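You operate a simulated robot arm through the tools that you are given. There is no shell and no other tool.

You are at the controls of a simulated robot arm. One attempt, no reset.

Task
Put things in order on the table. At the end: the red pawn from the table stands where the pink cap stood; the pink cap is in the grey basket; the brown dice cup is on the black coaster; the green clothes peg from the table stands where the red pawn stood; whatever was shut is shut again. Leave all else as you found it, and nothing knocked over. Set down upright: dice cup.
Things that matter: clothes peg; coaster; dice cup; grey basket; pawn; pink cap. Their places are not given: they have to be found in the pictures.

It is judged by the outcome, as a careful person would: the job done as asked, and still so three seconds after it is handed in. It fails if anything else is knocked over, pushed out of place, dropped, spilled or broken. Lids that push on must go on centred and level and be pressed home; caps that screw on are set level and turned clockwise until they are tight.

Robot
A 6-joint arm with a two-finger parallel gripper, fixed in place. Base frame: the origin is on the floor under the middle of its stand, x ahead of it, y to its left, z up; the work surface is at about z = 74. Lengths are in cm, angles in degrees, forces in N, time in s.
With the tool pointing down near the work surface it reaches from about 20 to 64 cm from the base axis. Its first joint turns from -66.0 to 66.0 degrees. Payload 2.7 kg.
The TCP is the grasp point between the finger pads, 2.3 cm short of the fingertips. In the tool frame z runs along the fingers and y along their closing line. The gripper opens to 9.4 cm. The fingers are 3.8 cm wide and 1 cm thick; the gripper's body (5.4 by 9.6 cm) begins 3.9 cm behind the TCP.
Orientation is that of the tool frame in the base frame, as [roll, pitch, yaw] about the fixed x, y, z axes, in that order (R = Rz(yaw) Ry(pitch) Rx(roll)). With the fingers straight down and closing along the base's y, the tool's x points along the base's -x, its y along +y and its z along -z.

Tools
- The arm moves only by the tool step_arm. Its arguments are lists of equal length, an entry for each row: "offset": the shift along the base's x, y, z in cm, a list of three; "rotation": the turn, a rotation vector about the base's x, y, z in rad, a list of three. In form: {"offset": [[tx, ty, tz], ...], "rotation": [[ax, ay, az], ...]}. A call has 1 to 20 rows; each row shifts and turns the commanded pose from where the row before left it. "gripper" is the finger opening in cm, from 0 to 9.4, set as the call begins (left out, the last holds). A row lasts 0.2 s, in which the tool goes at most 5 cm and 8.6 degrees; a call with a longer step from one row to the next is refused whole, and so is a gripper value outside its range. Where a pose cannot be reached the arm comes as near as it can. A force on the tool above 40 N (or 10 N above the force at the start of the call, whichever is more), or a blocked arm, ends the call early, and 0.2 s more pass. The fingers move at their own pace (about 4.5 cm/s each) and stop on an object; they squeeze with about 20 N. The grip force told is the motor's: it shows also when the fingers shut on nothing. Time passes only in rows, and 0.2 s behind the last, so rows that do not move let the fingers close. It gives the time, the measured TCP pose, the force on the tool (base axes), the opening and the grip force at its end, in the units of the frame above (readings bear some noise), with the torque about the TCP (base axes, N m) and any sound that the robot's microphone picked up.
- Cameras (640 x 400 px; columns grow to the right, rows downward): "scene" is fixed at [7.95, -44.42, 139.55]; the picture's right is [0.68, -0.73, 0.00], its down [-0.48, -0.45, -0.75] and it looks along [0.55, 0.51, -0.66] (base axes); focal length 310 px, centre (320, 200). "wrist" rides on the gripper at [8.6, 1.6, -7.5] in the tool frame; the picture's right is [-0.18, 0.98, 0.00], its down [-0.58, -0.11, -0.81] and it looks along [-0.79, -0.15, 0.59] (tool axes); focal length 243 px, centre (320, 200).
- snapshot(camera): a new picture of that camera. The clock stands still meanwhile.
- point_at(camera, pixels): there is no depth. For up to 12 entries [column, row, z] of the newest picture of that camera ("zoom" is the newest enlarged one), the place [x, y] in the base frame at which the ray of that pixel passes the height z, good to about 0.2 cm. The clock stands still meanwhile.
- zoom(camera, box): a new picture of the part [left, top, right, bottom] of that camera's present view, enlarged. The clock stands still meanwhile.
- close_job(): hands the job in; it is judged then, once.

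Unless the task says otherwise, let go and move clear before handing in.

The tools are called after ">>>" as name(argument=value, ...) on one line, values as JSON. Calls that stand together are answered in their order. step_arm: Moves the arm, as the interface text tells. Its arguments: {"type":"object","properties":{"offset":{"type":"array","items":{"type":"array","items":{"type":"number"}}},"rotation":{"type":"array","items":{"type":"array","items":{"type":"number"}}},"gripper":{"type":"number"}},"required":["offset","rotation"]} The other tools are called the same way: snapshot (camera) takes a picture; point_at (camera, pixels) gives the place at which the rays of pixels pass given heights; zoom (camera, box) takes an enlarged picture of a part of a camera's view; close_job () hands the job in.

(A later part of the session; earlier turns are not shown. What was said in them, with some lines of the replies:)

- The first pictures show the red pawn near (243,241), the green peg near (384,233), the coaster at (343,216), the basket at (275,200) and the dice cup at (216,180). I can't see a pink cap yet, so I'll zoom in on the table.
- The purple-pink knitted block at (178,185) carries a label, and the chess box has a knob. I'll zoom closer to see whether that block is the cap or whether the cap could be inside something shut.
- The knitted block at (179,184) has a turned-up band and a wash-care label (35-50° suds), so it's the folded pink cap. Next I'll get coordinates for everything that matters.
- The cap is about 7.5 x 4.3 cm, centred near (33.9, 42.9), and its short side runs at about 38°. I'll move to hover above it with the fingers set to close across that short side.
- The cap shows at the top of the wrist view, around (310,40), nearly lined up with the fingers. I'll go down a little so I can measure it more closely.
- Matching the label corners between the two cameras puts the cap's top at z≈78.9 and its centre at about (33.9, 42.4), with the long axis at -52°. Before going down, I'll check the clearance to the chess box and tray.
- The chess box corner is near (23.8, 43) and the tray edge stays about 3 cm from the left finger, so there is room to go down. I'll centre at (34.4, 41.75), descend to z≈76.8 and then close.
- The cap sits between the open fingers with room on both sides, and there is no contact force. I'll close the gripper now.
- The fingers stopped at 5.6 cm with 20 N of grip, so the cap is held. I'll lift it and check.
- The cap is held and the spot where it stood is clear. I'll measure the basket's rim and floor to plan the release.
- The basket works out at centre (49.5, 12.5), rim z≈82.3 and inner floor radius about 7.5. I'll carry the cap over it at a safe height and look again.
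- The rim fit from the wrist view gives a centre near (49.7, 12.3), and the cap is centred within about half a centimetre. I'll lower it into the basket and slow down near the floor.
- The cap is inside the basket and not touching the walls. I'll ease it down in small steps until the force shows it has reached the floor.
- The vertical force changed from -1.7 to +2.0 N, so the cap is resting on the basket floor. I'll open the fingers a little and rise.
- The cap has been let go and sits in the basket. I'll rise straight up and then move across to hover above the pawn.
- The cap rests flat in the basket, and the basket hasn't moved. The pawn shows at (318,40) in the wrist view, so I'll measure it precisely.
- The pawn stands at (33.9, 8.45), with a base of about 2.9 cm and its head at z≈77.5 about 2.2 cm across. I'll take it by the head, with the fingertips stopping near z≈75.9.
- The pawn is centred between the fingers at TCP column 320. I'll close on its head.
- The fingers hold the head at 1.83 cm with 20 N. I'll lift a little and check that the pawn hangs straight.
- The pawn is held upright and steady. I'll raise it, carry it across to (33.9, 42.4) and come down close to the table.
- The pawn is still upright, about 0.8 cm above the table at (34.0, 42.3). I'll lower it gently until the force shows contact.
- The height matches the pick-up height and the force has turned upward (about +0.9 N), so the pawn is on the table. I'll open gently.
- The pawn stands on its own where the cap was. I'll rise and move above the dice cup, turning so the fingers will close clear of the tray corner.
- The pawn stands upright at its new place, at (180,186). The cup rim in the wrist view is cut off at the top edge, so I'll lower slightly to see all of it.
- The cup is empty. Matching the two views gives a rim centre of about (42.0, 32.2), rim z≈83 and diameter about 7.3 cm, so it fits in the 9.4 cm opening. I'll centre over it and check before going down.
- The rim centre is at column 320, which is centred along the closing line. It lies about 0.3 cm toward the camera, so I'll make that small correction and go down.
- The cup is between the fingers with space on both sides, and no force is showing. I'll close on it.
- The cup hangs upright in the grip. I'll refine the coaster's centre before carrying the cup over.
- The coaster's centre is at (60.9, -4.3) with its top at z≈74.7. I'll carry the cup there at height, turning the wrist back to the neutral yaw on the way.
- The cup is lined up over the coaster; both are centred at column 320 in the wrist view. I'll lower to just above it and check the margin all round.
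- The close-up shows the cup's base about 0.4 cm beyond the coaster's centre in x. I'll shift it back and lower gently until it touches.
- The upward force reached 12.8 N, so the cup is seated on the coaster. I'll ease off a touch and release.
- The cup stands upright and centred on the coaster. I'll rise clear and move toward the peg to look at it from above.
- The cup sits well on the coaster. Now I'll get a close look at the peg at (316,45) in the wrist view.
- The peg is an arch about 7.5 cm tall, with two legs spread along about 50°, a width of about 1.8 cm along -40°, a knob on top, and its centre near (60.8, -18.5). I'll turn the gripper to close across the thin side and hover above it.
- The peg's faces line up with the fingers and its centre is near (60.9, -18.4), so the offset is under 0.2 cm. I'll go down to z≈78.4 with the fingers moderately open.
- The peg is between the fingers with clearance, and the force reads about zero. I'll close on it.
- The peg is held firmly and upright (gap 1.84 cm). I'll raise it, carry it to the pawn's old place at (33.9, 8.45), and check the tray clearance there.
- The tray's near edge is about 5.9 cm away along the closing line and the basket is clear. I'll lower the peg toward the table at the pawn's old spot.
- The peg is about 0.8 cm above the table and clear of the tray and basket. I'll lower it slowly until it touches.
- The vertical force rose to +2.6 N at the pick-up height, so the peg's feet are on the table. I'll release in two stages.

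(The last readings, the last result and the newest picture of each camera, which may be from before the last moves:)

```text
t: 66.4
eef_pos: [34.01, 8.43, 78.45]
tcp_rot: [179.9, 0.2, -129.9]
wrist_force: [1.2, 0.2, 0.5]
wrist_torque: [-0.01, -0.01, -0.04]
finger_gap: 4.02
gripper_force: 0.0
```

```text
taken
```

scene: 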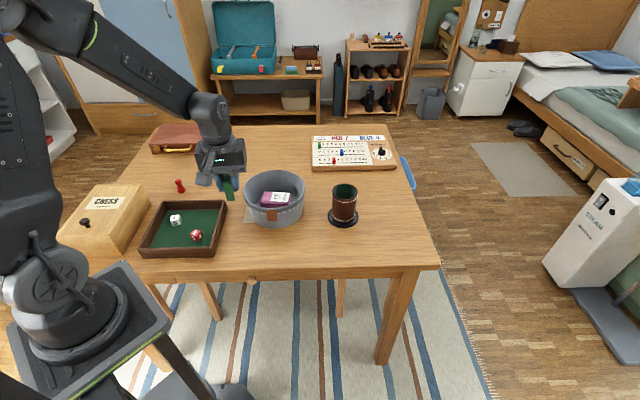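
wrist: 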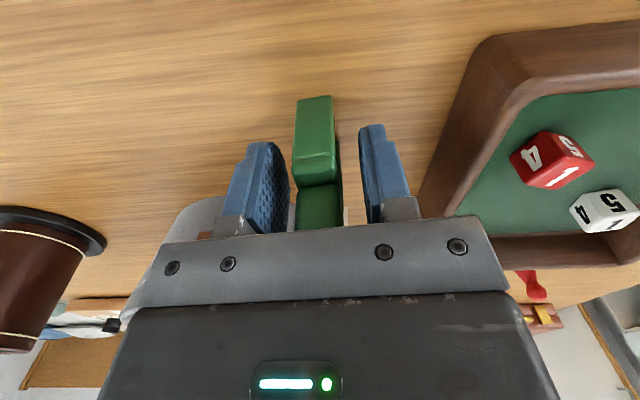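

The peg stands free between the fingers. I'll rise straight up, move clear near the starting pose, and check the whole scene.

>>> step_arm(offset=[[0, 0, 1.5], [0, 0, 3], [0, 0, 4], [0, 0, 4], [0, 0, 4], [0, 0, 4], [0, 0, 4], [0, 0, 0]], rotation=[[0, 0, 0], [0, 0, 0], [0, 0, 0], [0, 0, 0], [0, 0, 0], [0, 0, 0], [0, 0, 0], [0, 0, 0]])

>>> step_arm(offset=[[0.8, -1.5, 0], [0.8, -1.5, 0], [0.8, -1.5, 0], [0.8, -1.5, 0], [0.8, -1.5, 0], [0.8, -1.5, 0], [0.8, -1.5, 0], [0, 0, 0]], rotation=[[0, 0, -0.1247], [0, 0, -0.1247], [0, 0, -0.1247], [0, 0, -0.1247], [0, 0, -0.1247], [0, 0, -0.1247], [0, 0, -0.1247], [0, 0, 0]])

>>> snapshot(camera="scene")

>>> zoom(camera="scene", box=[60, 150, 260, 270])

>>> zoom(camera="scene", box=[220, 120, 420, 260])

```text
t: 68.2
eef_pos: [34.01, 8.34, 102.98]
tcp_rot: [179.9, 0.1, -129.8]
wrist_force: [0.8, -0.1, -0.8]
wrist_torque: [0.02, 0.02, 0.02]
finger_gap: 4.02
gripper_force: 0.0
```

```text
t: 70.0
eef_pos: [39.72, -2.1, 103.05]
tcp_rot: [180.0, 0.2, -180.0]
wrist_force: [0.6, 0.0, -0.1]
wrist_torque: [-0.02, 0.01, -0.01]
finger_gap: 3.98
gripper_force: 0.1
```

```text
taken
```

scene: 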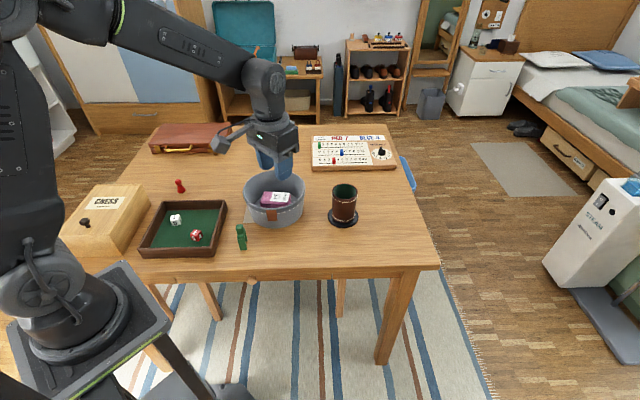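

```text
3.20 times, centred on (160, 210) of scene
```

zoom: 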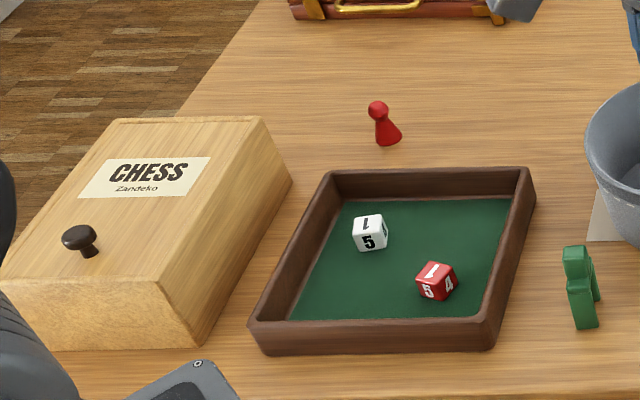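

```text
2.86 times, centred on (320, 190) of scene
```

zoom: 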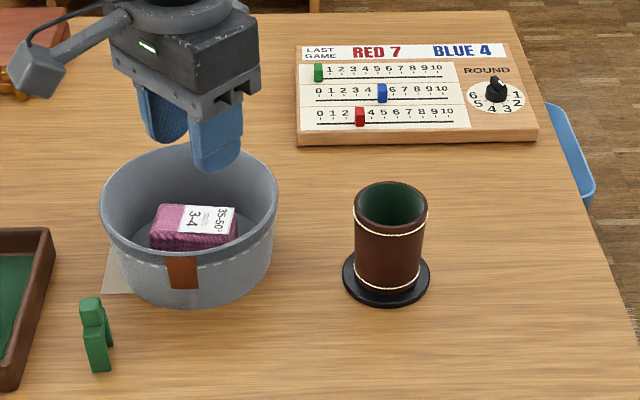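

In the final pictures the pawn stands at (180,186) where the cap was, and the cap lies in the basket at (275,198). The cup is upright on the coaster at (344,205), and the peg stands at the pawn's old spot at (241,237). The arm is clear, the chess box and case are still shut, and everything else is where it was, so I'm handing the job in.

>>> close_job()

```text
The job is handed in.
```

The table is set as you asked and the job is handed in; I don't have the judge's result. The last pictures show:

- **Pink cap:** it lies flat in the grey basket, and the basket hasn't moved.
- **Red pawn:** it stands upright where the cap was.
- **Dice cup:** it stands upright and centred on the black coaster.
- **Green clothes peg:** it stands upright where the pawn was.

I took the pink knitted block with the wash-care label to be the cap, as nothing else on the table fitted. I never opened the chess box or the case, so both are still shut. Nothing was knocked over, and the arm is clear of the table.
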